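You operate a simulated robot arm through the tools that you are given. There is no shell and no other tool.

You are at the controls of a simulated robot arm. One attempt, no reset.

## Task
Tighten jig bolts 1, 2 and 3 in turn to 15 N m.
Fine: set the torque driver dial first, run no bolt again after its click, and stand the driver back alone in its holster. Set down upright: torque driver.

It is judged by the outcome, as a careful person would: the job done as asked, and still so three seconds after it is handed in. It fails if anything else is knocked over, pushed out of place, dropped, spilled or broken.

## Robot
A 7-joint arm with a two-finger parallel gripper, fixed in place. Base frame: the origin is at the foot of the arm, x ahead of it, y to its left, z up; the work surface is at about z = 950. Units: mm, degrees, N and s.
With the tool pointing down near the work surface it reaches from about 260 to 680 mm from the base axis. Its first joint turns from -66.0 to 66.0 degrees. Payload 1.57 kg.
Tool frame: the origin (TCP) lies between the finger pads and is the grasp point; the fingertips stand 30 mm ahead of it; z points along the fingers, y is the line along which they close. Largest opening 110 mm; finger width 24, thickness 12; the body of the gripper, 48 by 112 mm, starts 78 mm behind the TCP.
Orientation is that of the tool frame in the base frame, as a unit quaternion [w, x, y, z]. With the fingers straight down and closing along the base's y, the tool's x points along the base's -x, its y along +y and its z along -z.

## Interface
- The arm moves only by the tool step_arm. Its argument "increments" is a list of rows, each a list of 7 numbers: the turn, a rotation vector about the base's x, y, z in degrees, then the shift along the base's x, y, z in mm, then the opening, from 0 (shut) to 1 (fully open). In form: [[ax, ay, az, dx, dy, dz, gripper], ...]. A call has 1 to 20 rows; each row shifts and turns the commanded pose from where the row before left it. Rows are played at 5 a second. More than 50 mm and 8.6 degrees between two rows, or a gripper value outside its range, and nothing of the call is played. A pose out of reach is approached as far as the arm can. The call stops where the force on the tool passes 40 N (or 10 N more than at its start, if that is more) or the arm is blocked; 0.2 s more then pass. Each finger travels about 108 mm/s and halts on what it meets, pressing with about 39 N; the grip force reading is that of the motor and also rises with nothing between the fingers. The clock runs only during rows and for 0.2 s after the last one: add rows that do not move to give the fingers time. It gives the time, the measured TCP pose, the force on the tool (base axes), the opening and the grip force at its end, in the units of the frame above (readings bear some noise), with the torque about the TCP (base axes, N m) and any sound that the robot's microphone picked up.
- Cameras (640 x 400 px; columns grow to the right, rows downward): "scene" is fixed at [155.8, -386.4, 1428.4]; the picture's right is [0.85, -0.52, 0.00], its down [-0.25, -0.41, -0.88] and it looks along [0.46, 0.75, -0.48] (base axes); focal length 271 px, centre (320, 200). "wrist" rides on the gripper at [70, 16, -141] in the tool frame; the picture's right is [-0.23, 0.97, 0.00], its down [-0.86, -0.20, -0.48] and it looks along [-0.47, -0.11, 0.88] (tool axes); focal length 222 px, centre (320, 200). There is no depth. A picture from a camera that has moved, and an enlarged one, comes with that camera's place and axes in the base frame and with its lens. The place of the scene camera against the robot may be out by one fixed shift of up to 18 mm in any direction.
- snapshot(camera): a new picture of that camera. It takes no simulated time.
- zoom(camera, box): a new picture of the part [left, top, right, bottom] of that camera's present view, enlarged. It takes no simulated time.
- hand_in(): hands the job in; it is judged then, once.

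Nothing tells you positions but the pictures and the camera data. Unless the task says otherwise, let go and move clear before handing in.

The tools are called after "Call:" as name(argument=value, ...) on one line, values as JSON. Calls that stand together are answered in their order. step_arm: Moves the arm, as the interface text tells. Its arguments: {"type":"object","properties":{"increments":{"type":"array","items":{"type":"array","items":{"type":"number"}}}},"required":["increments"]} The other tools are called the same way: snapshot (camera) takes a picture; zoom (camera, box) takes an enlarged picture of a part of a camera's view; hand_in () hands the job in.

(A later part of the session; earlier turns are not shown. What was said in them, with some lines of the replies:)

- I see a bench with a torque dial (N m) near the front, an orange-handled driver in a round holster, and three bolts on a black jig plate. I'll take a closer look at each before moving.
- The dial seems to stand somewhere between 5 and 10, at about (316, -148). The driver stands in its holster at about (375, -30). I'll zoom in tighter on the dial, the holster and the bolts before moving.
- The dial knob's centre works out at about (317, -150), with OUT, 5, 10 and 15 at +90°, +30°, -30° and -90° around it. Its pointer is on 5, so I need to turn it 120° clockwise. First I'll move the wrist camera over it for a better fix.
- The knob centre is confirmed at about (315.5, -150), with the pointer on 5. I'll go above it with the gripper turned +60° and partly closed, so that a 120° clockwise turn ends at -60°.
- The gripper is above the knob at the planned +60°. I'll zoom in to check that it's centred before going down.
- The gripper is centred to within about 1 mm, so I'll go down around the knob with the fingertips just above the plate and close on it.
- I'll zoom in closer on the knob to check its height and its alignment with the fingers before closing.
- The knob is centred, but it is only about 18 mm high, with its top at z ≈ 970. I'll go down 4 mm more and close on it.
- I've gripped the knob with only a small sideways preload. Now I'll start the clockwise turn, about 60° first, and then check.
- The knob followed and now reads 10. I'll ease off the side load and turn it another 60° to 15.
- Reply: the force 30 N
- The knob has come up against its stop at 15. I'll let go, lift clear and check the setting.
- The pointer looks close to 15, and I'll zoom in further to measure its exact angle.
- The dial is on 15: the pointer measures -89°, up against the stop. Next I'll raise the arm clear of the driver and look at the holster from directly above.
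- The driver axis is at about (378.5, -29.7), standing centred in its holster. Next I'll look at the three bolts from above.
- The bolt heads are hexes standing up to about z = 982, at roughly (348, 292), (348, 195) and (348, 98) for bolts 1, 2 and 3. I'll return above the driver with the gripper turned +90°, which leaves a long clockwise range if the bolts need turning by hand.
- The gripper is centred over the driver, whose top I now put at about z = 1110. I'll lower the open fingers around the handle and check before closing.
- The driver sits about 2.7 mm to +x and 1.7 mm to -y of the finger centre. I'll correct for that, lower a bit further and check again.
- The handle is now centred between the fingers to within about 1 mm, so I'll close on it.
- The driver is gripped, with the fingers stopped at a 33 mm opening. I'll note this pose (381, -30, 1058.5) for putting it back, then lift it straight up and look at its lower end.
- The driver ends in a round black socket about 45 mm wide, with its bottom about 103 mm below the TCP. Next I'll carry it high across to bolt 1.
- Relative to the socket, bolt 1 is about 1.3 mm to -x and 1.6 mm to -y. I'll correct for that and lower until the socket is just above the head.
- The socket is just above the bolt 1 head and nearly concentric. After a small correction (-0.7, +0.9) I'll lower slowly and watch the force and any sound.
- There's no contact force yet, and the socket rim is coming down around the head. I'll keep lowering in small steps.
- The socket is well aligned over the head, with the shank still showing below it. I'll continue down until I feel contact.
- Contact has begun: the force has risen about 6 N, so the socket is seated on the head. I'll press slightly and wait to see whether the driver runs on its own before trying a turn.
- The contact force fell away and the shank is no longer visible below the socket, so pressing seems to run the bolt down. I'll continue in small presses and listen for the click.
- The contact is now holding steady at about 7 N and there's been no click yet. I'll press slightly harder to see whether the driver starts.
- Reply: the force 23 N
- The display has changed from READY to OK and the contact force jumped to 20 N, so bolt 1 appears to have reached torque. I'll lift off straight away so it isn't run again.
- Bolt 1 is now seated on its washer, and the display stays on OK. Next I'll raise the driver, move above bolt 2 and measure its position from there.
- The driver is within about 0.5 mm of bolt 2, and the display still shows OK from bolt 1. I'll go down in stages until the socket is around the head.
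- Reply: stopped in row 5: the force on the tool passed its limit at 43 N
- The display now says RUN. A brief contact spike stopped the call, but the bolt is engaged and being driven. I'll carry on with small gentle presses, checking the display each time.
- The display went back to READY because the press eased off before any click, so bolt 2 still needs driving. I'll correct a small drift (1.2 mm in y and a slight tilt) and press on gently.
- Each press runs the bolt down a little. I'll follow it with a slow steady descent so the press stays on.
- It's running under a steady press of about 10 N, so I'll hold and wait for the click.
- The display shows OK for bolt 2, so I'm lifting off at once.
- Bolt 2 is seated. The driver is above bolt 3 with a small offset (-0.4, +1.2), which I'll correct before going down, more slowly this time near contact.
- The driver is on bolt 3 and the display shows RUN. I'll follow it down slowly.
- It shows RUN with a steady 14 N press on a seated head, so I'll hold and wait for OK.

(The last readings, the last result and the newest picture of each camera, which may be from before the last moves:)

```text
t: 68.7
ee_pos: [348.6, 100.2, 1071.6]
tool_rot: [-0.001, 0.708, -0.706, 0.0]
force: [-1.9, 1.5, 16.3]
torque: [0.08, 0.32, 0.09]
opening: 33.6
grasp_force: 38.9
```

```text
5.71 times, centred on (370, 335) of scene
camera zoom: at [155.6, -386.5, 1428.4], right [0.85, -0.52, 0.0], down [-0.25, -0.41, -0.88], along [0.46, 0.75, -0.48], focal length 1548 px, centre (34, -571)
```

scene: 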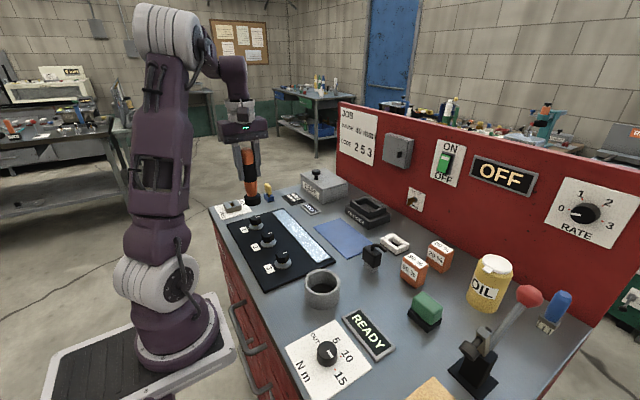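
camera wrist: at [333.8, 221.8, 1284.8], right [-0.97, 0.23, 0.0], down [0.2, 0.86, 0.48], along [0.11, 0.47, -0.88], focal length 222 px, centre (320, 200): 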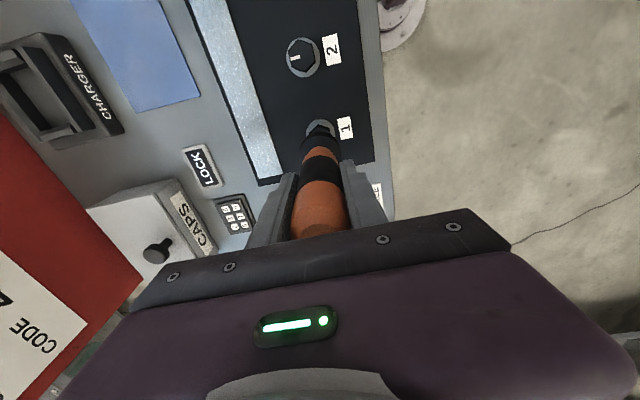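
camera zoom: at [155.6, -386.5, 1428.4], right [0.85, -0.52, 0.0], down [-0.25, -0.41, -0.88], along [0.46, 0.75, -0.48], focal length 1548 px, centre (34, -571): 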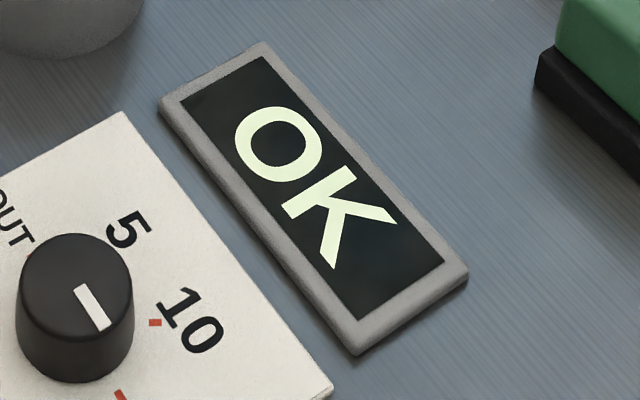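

OK shows for bolt 3, so I'm lifting off at once, high enough to clear the holster, and carrying the driver back above it.

Call:
step_arm(increments=[[0, 0, 0, 0, 0, 3, 0.0], [0, 0, 0, 0, 0, 5, 0.0], [0, 0, 0, 0, 0, 12, 0.0], [0, 0, 0, 0, 0, 20, 0.0], [0, 0, 0, 0, 0, 25, 0.0], [0, 0, 0, 0, 0, 25, 0.0], [0, 0, 0, 0, 0, 15, 0.0], [0, 0, 0, 3, -12, 0, 0.0], [0, 0, 0, 6, -24, 0, 0.0], [0, 0, 0, 6, -24, 0, 0.0], [0, 0, 0, 6, -24, 0, 0.0], [0, 0, 0, 6, -24, 0, 0.0], [0, 0, 0, 4, -16, 0, 0.0], [0, 0, 0, 1.4, -6, 0, 0.0], [0, 0, 0, 0, 0, 0, 0.0], [0, 0, 0, 0, 0, 0, 0.0]])

Call:
zoom(camera="wrist", box=[260, 80, 380, 180])

Call:
zoom(camera="scene", box=[270, 170, 370, 320])

Call:
zoom(camera="scene", box=[230, 190, 310, 280])

Call:
zoom(camera="scene", box=[330, 300, 410, 370])

```text
t: 72.1
ee_pos: [381.7, -31.5, 1176.5]
tool_rot: [0.0, 0.707, -0.707, 0.0]
force: [-0.1, 0.3, -4.4]
torque: [-0.01, -0.01, 0.04]
opening: 33.3
grasp_force: 39.4
```

```text
4.00 times, centred on (320, 130) of wrist
camera zoom: at [366.7, -101.0, 1317.6], right [-0.97, 0.23, 0.0], down [0.2, 0.85, 0.48], along [0.11, 0.47, -0.88], focal length 888 px, centre (320, 480)
```

zoom: 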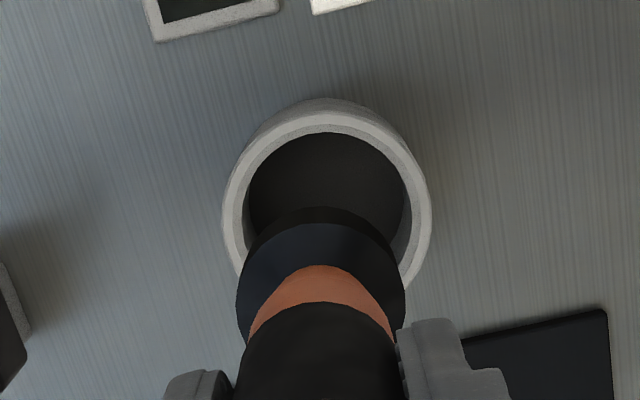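

```text
2.67 times, centred on (320, 245) of scene
camera zoom: at [155.9, -386.5, 1428.4], right [0.85, -0.52, 0.0], down [-0.25, -0.41, -0.88], along [0.46, 0.75, -0.48], focal length 723 px, centre (320, 80)
```

zoom: 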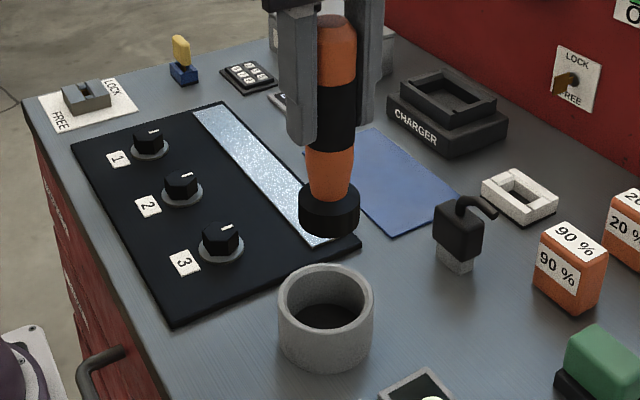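

```text
4.44 times, centred on (270, 235) of scene
camera zoom: at [155.9, -386.5, 1428.4], right [0.85, -0.52, 0.0], down [-0.25, -0.41, -0.88], along [0.46, 0.75, -0.48], focal length 1204 px, centre (542, 44)
```

zoom: 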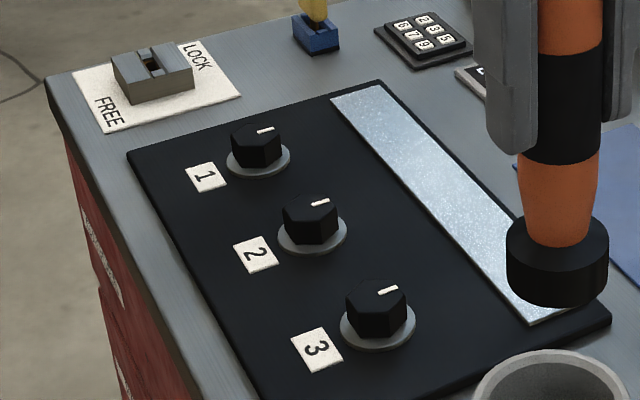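

```text
5.71 times, centred on (370, 335) of scene
camera zoom: at [155.9, -386.5, 1428.4], right [0.85, -0.52, 0.0], down [-0.25, -0.41, -0.88], along [0.46, 0.75, -0.48], focal length 1548 px, centre (34, -571)
```

zoom: 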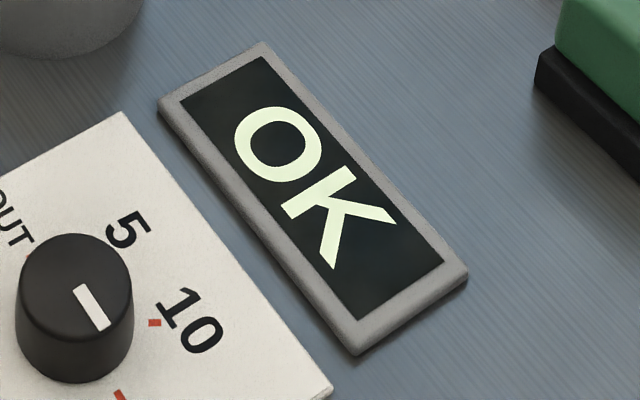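

All three bolts are seated, the dial is still on 15 and the display reads OK. I'll correct the driver over the holster centre (-2.2, +1.0) and lower it in.

Call:
step_arm(increments=[[0, 0, 0, -1.1, 0.5, 0, 0.0], [0, 0, 0, -1.1, 0.5, 0, 0.0], [0, 0, 0, 0, 0, -15, 0.0], [0, 0, 0, 0, 0, -20, 0.0], [0, 0, 0, 0, 0, -20, 0.0], [0, 0, 0, 0, 0, -15, 0.0], [0, 0, 0, 0, 0, 0, 0.0], [0, 0, 0, 0, 0, 0, 0.0]])

Call:
zoom(camera="wrist", box=[260, 80, 380, 180])

Call:
zoom(camera="scene", box=[290, 220, 360, 320])

```text
t: 73.9
ee_pos: [378.8, -30.8, 1107.4]
tool_rot: [-0.001, -0.707, 0.707, 0.0]
force: [0.0, -0.1, -4.0]
torque: [0.0, -0.02, -0.01]
opening: 33.5
grasp_force: 39.6
```

```text
4.00 times, centred on (320, 130) of wrist
camera zoom: at [363.0, -99.5, 1248.3], right [-0.97, 0.23, 0.0], down [0.2, 0.85, 0.48], along [0.11, 0.47, -0.88], focal length 888 px, centre (320, 480)
```

zoom: 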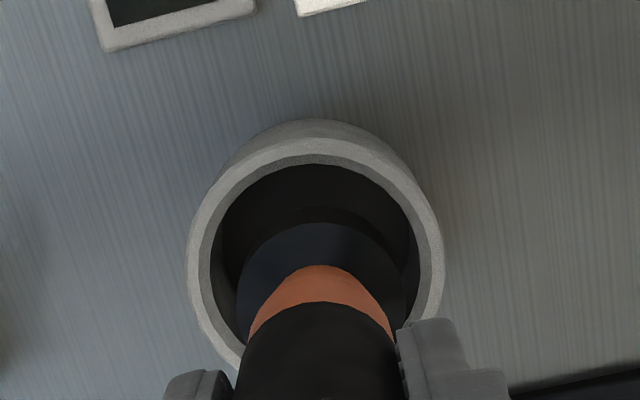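

```text
4.00 times, centred on (325, 270) of scene
camera zoom: at [155.9, -386.5, 1428.4], right [0.85, -0.52, 0.0], down [-0.25, -0.41, -0.88], along [0.46, 0.75, -0.48], focal length 1084 px, centre (300, -80)
```

zoom: 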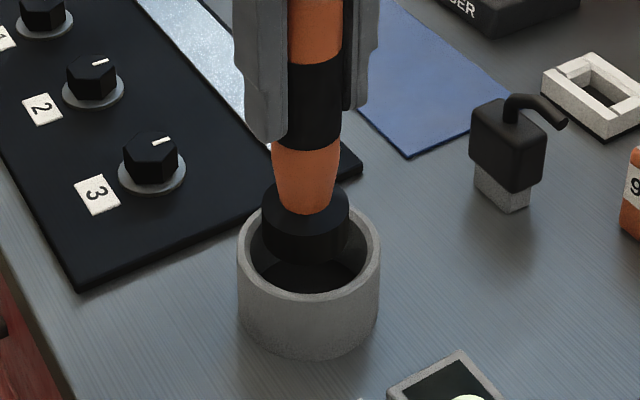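

Call:
step_arm(increments=[[0, 0, 0, 1.2, -0.6, 0, 0.0], [0, 0, 0, 0, 0, -10, 0.0], [0, 0, 0, 0, 0, -12, 0.0], [0, 0, 0, 0, 0, -12, 0.0], [0, 0, 0, 0, 0, -7, 0.0], [0, 0, 0, 0, 0, -3, 0.0], [0, 0, 0, 0, 0, 0, 0.0]])

Call:
zoom(camera="wrist", box=[260, 100, 380, 200])

Call:
zoom(camera="scene", box=[290, 220, 360, 320])

```text
t: 75.5
ee_pos: [379.7, -28.8, 1063.0]
tool_rot: [-0.001, -0.707, 0.708, 0.0]
force: [1.0, -0.3, -3.9]
torque: [0.01, -0.05, -0.05]
opening: 33.3
grasp_force: 38.5
```

```text
4.00 times, centred on (320, 150) of wrist
camera zoom: at [364.0, -99.4, 1203.6], right [-0.97, 0.23, 0.0], down [0.2, 0.85, 0.48], along [0.11, 0.47, -0.88], focal length 888 px, centre (320, 400)
```

zoom: 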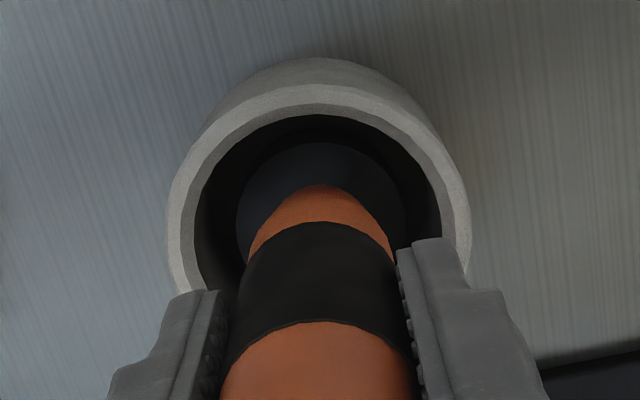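

```text
4.00 times, centred on (325, 270) of scene
camera zoom: at [155.9, -386.5, 1428.4], right [0.85, -0.52, 0.0], down [-0.25, -0.41, -0.88], along [0.46, 0.75, -0.48], focal length 1084 px, centre (300, -80)
```

zoom: 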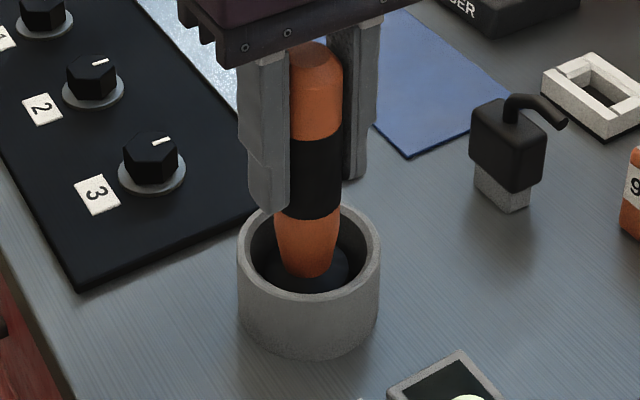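

The driver is centred in the holster a few millimetres above the floor. I'll lower gently until it touches.

Call:
step_arm(increments=[[0, 0, 0, 0, -0.5, -0.8, 0.0], [0, 0, 0, 0, 0, -0.8, 0.0], [0, 0, 0, 0, 0, -0.7, 0.0], [0, 0, 0, 0, 0, -0.7, 0.0], [0, 0, 0, 0, 0, 0, 0.0]])

```text
t: 76.7
ee_pos: [378.8, -29.8, 1060.3]
tool_rot: [0.001, -0.706, 0.708, -0.001]
force: [-0.7, -0.6, 6.8]
torque: [-0.21, 0.25, 0.0]
opening: 33.8
grasp_force: 39.0
```

The driver has touched the holster floor. I'll ease off the press slightly and then open the fingers.

Call:
step_arm(increments=[[0, 0, 0, 0, 0, 0.5, 0.0], [0, 0, 0, 0, 0, 0, 0.0]])

Call:
zoom(camera="scene", box=[290, 220, 360, 320])

Call:
zoom(camera="wrist", box=[260, 100, 380, 200])

```text
t: 77.3
ee_pos: [380.3, -29.0, 1060.9]
tool_rot: [0.001, 0.708, -0.707, 0.0]
force: [0.0, 0.1, -4.2]
torque: [0.02, -0.01, 0.02]
opening: 33.4
grasp_force: 38.8
```

```text
4.00 times, centred on (325, 270) of scene
camera zoom: at [155.9, -386.4, 1428.4], right [0.85, -0.52, 0.0], down [-0.25, -0.41, -0.88], along [0.46, 0.75, -0.48], focal length 1084 px, centre (300, -80)
```

zoom: 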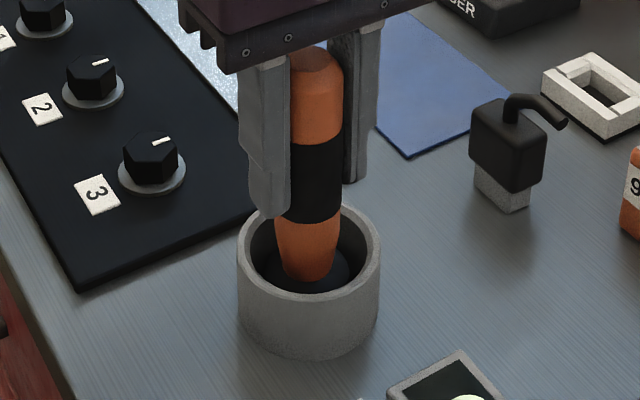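

```text
4.00 times, centred on (320, 150) of wrist
camera zoom: at [364.2, -99.8, 1201.1], right [-0.97, 0.23, 0.0], down [0.2, 0.85, 0.48], along [0.11, 0.47, -0.88], focal length 888 px, centre (320, 400)
```

zoom: 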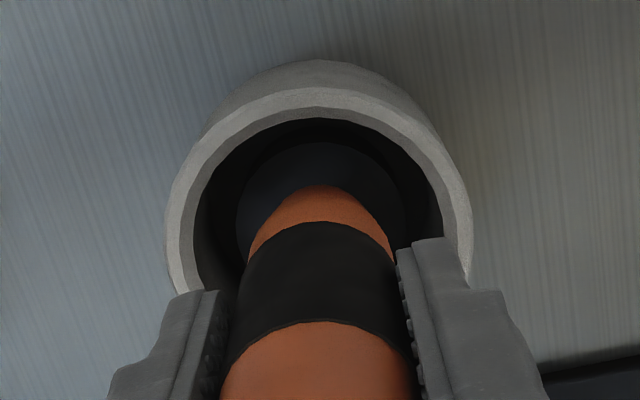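

Call:
step_arm(increments=[[0, 0, 0, 0, 0, -0.4, 0.0], [0, 0, 0, 0, 0, 0, 0.0]])

```text
t: 77.9
ee_pos: [379.9, -29.8, 1059.8]
tool_rot: [0.0, -0.707, 0.707, -0.001]
force: [-1.5, 0.8, 4.5]
torque: [0.05, 0.33, -0.02]
opening: 33.6
grasp_force: 39.5
```

Contact is light, about 8 N, with the driver standing on the holster floor. I'll release it now.

Call:
step_arm(increments=[[0, 0, 0, 0, 0, 0, 0.4], [0, 0, 0, 0, 0, 0, 0.6], [0, 0, 0, 0, 0, 0, 1.0], [0, 0, 0, 0, 0, 0, 1.0], [0, 0, 0, 0, 0, 0, 1.0]])

Call:
zoom(camera="scene", box=[290, 220, 360, 320])

Call:
zoom(camera="wrist", box=[240, 90, 400, 250])

```text
t: 79.1
ee_pos: [380.1, -31.0, 1059.9]
tool_rot: [0.0, 0.707, -0.707, -0.001]
force: [1.0, 0.8, 0.5]
torque: [-0.01, 0.02, -0.01]
opening: 110.0
grasp_force: 0.0
```

```text
4.00 times, centred on (325, 270) of scene
camera zoom: at [155.8, -386.4, 1428.4], right [0.85, -0.52, 0.0], down [-0.25, -0.41, -0.88], along [0.46, 0.75, -0.48], focal length 1084 px, centre (300, -80)
```

zoom: 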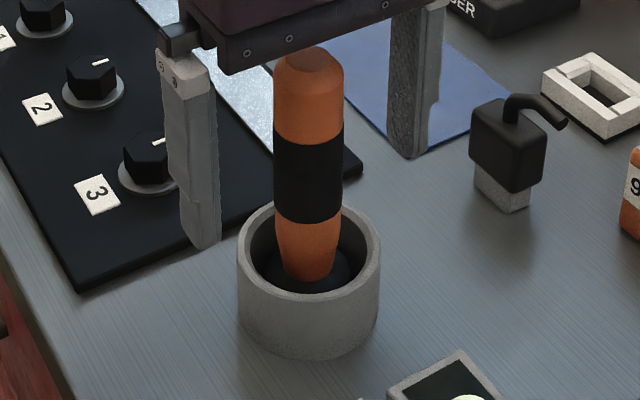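

```text
2.50 times, centred on (320, 170) of wrist
camera zoom: at [364.4, -99.9, 1200.8], right [-0.97, 0.23, 0.0], down [0.2, 0.85, 0.48], along [0.11, 0.47, -0.88], focal length 555 px, centre (320, 275)
```

zoom: 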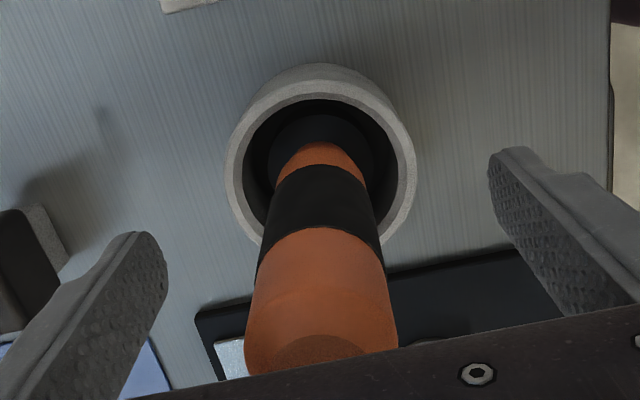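

The driver stands upright on its own and the fingers are open. I'll raise straight up, well clear, and make a final check.

Call:
step_arm(increments=[[0, 0, 0, 0, 0, 15, 1.0], [0, 0, 0, 0, 0, 25, 1.0], [0, 0, 0, 0, 0, 35, 1.0], [0, 0, 0, 0, 0, 40, 1.0], [0, 0, 0, 0, 0, 40, 1.0], [0, 0, 0, 0, 0, 40, 1.0], [0, 0, 0, 0, 0, 30, 1.0], [0, 0, 0, 0, 0, 0, 1.0], [0, 0, 0, 0, 0, 0, 1.0]])

Call:
snapshot(camera="scene")

Call:
snapshot(camera="wrist")

Call:
zoom(camera="scene", box=[230, 190, 370, 320])

Call:
zoom(camera="scene", box=[290, 300, 410, 400])

Call:
zoom(camera="scene", box=[240, 205, 300, 275])

```text
t: 81.1
ee_pos: [380.9, -30.7, 1285.9]
tool_rot: [-0.001, -0.707, 0.707, 0.0]
force: [-0.3, -0.5, -0.3]
torque: [0.0, -0.02, 0.01]
opening: 110.0
grasp_force: 0.0
```

```text
taken
```

scene: 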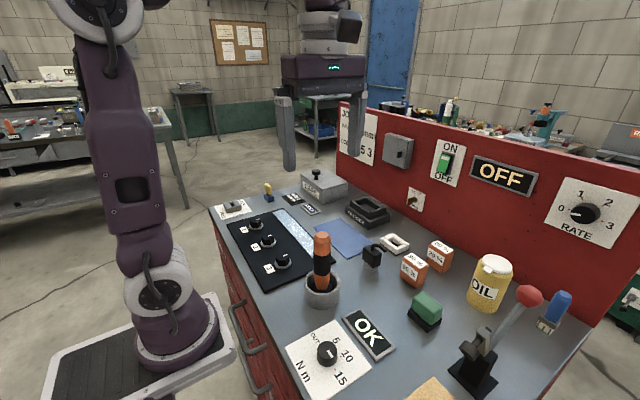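

```text
taken
camera wrist: at [365.4, -100.7, 1426.1], right [-0.97, 0.23, 0.0], down [0.2, 0.85, 0.48], along [0.11, 0.47, -0.88], focal length 222 px, centre (320, 200)
```

wrist: 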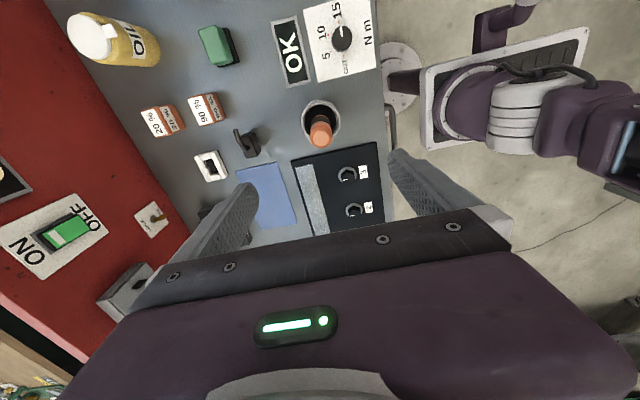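

```text
3.08 times, centred on (300, 255) of scene
camera zoom: at [155.8, -386.4, 1428.4], right [0.85, -0.52, 0.0], down [-0.25, -0.41, -0.88], along [0.46, 0.75, -0.48], focal length 834 px, centre (382, 31)
```

zoom: 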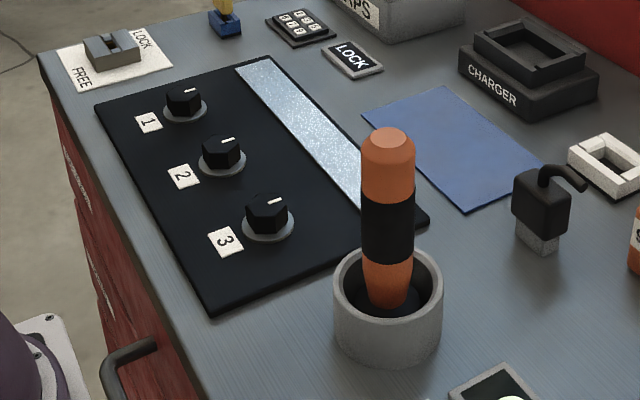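

```text
4.00 times, centred on (350, 350) of scene
camera zoom: at [155.8, -386.4, 1428.4], right [0.85, -0.52, 0.0], down [-0.25, -0.41, -0.88], along [0.46, 0.75, -0.48], focal length 1084 px, centre (200, -400)
```

zoom: 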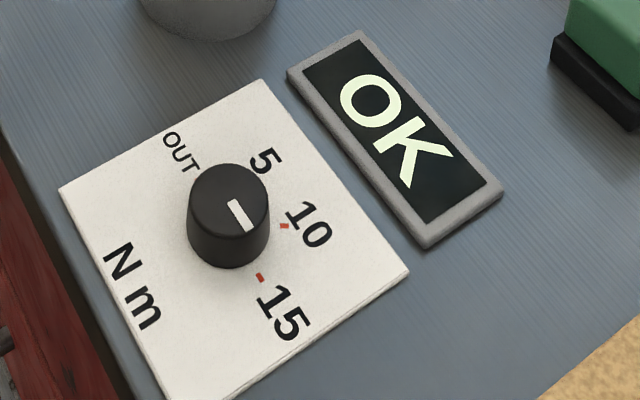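

```text
5.71 times, centred on (270, 240) of scene
camera zoom: at [155.8, -386.4, 1428.4], right [0.85, -0.52, 0.0], down [-0.25, -0.41, -0.88], along [0.46, 0.75, -0.48], focal length 1548 px, centre (606, -29)
```

zoom: 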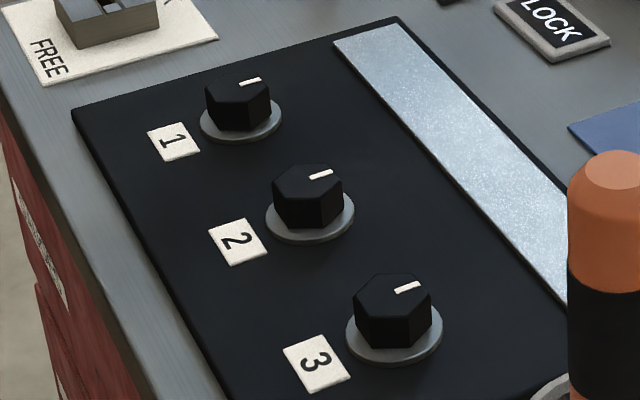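

The driver stands upright and alone in its holster, the dial reads 15 and the display shows OK. All three heads are seated on their washers, nothing else has moved and the gripper is clear, so I'm handing in.

Call:
hand_in()

```text
The job is handed in.
```

I tightened bolts 1, 2 and 3 in that order with the dial set to 15 N m first, and the job is handed in. The result of the judging has not come back.

- **Dial:** it was turned from 5 to 15 before any bolt was run, and the pointer measured on the 15 mark.
- **Bolts:** the display changed to OK for each bolt, and all three heads now sit on their washers. I lifted the driver off as soon as I saw OK and did not go back to any bolt.
- **Click:** the microphone reported no click sound at any point, so OK is my only evidence that each bolt reached torque.
- **Bolt 1:** I didn't check the display between presses until the last one, so I can't fully rule out that it reached torque slightly before that press. The force readings suggest it did not.
- **Bolt 2:** the driver met the head too fast once and the move stopped at 43 N. The bolt then ran normally to OK.
- **Driver:** it stands upright and alone in its holster with the gripper well clear. Nothing else on the bench appears to have moved.
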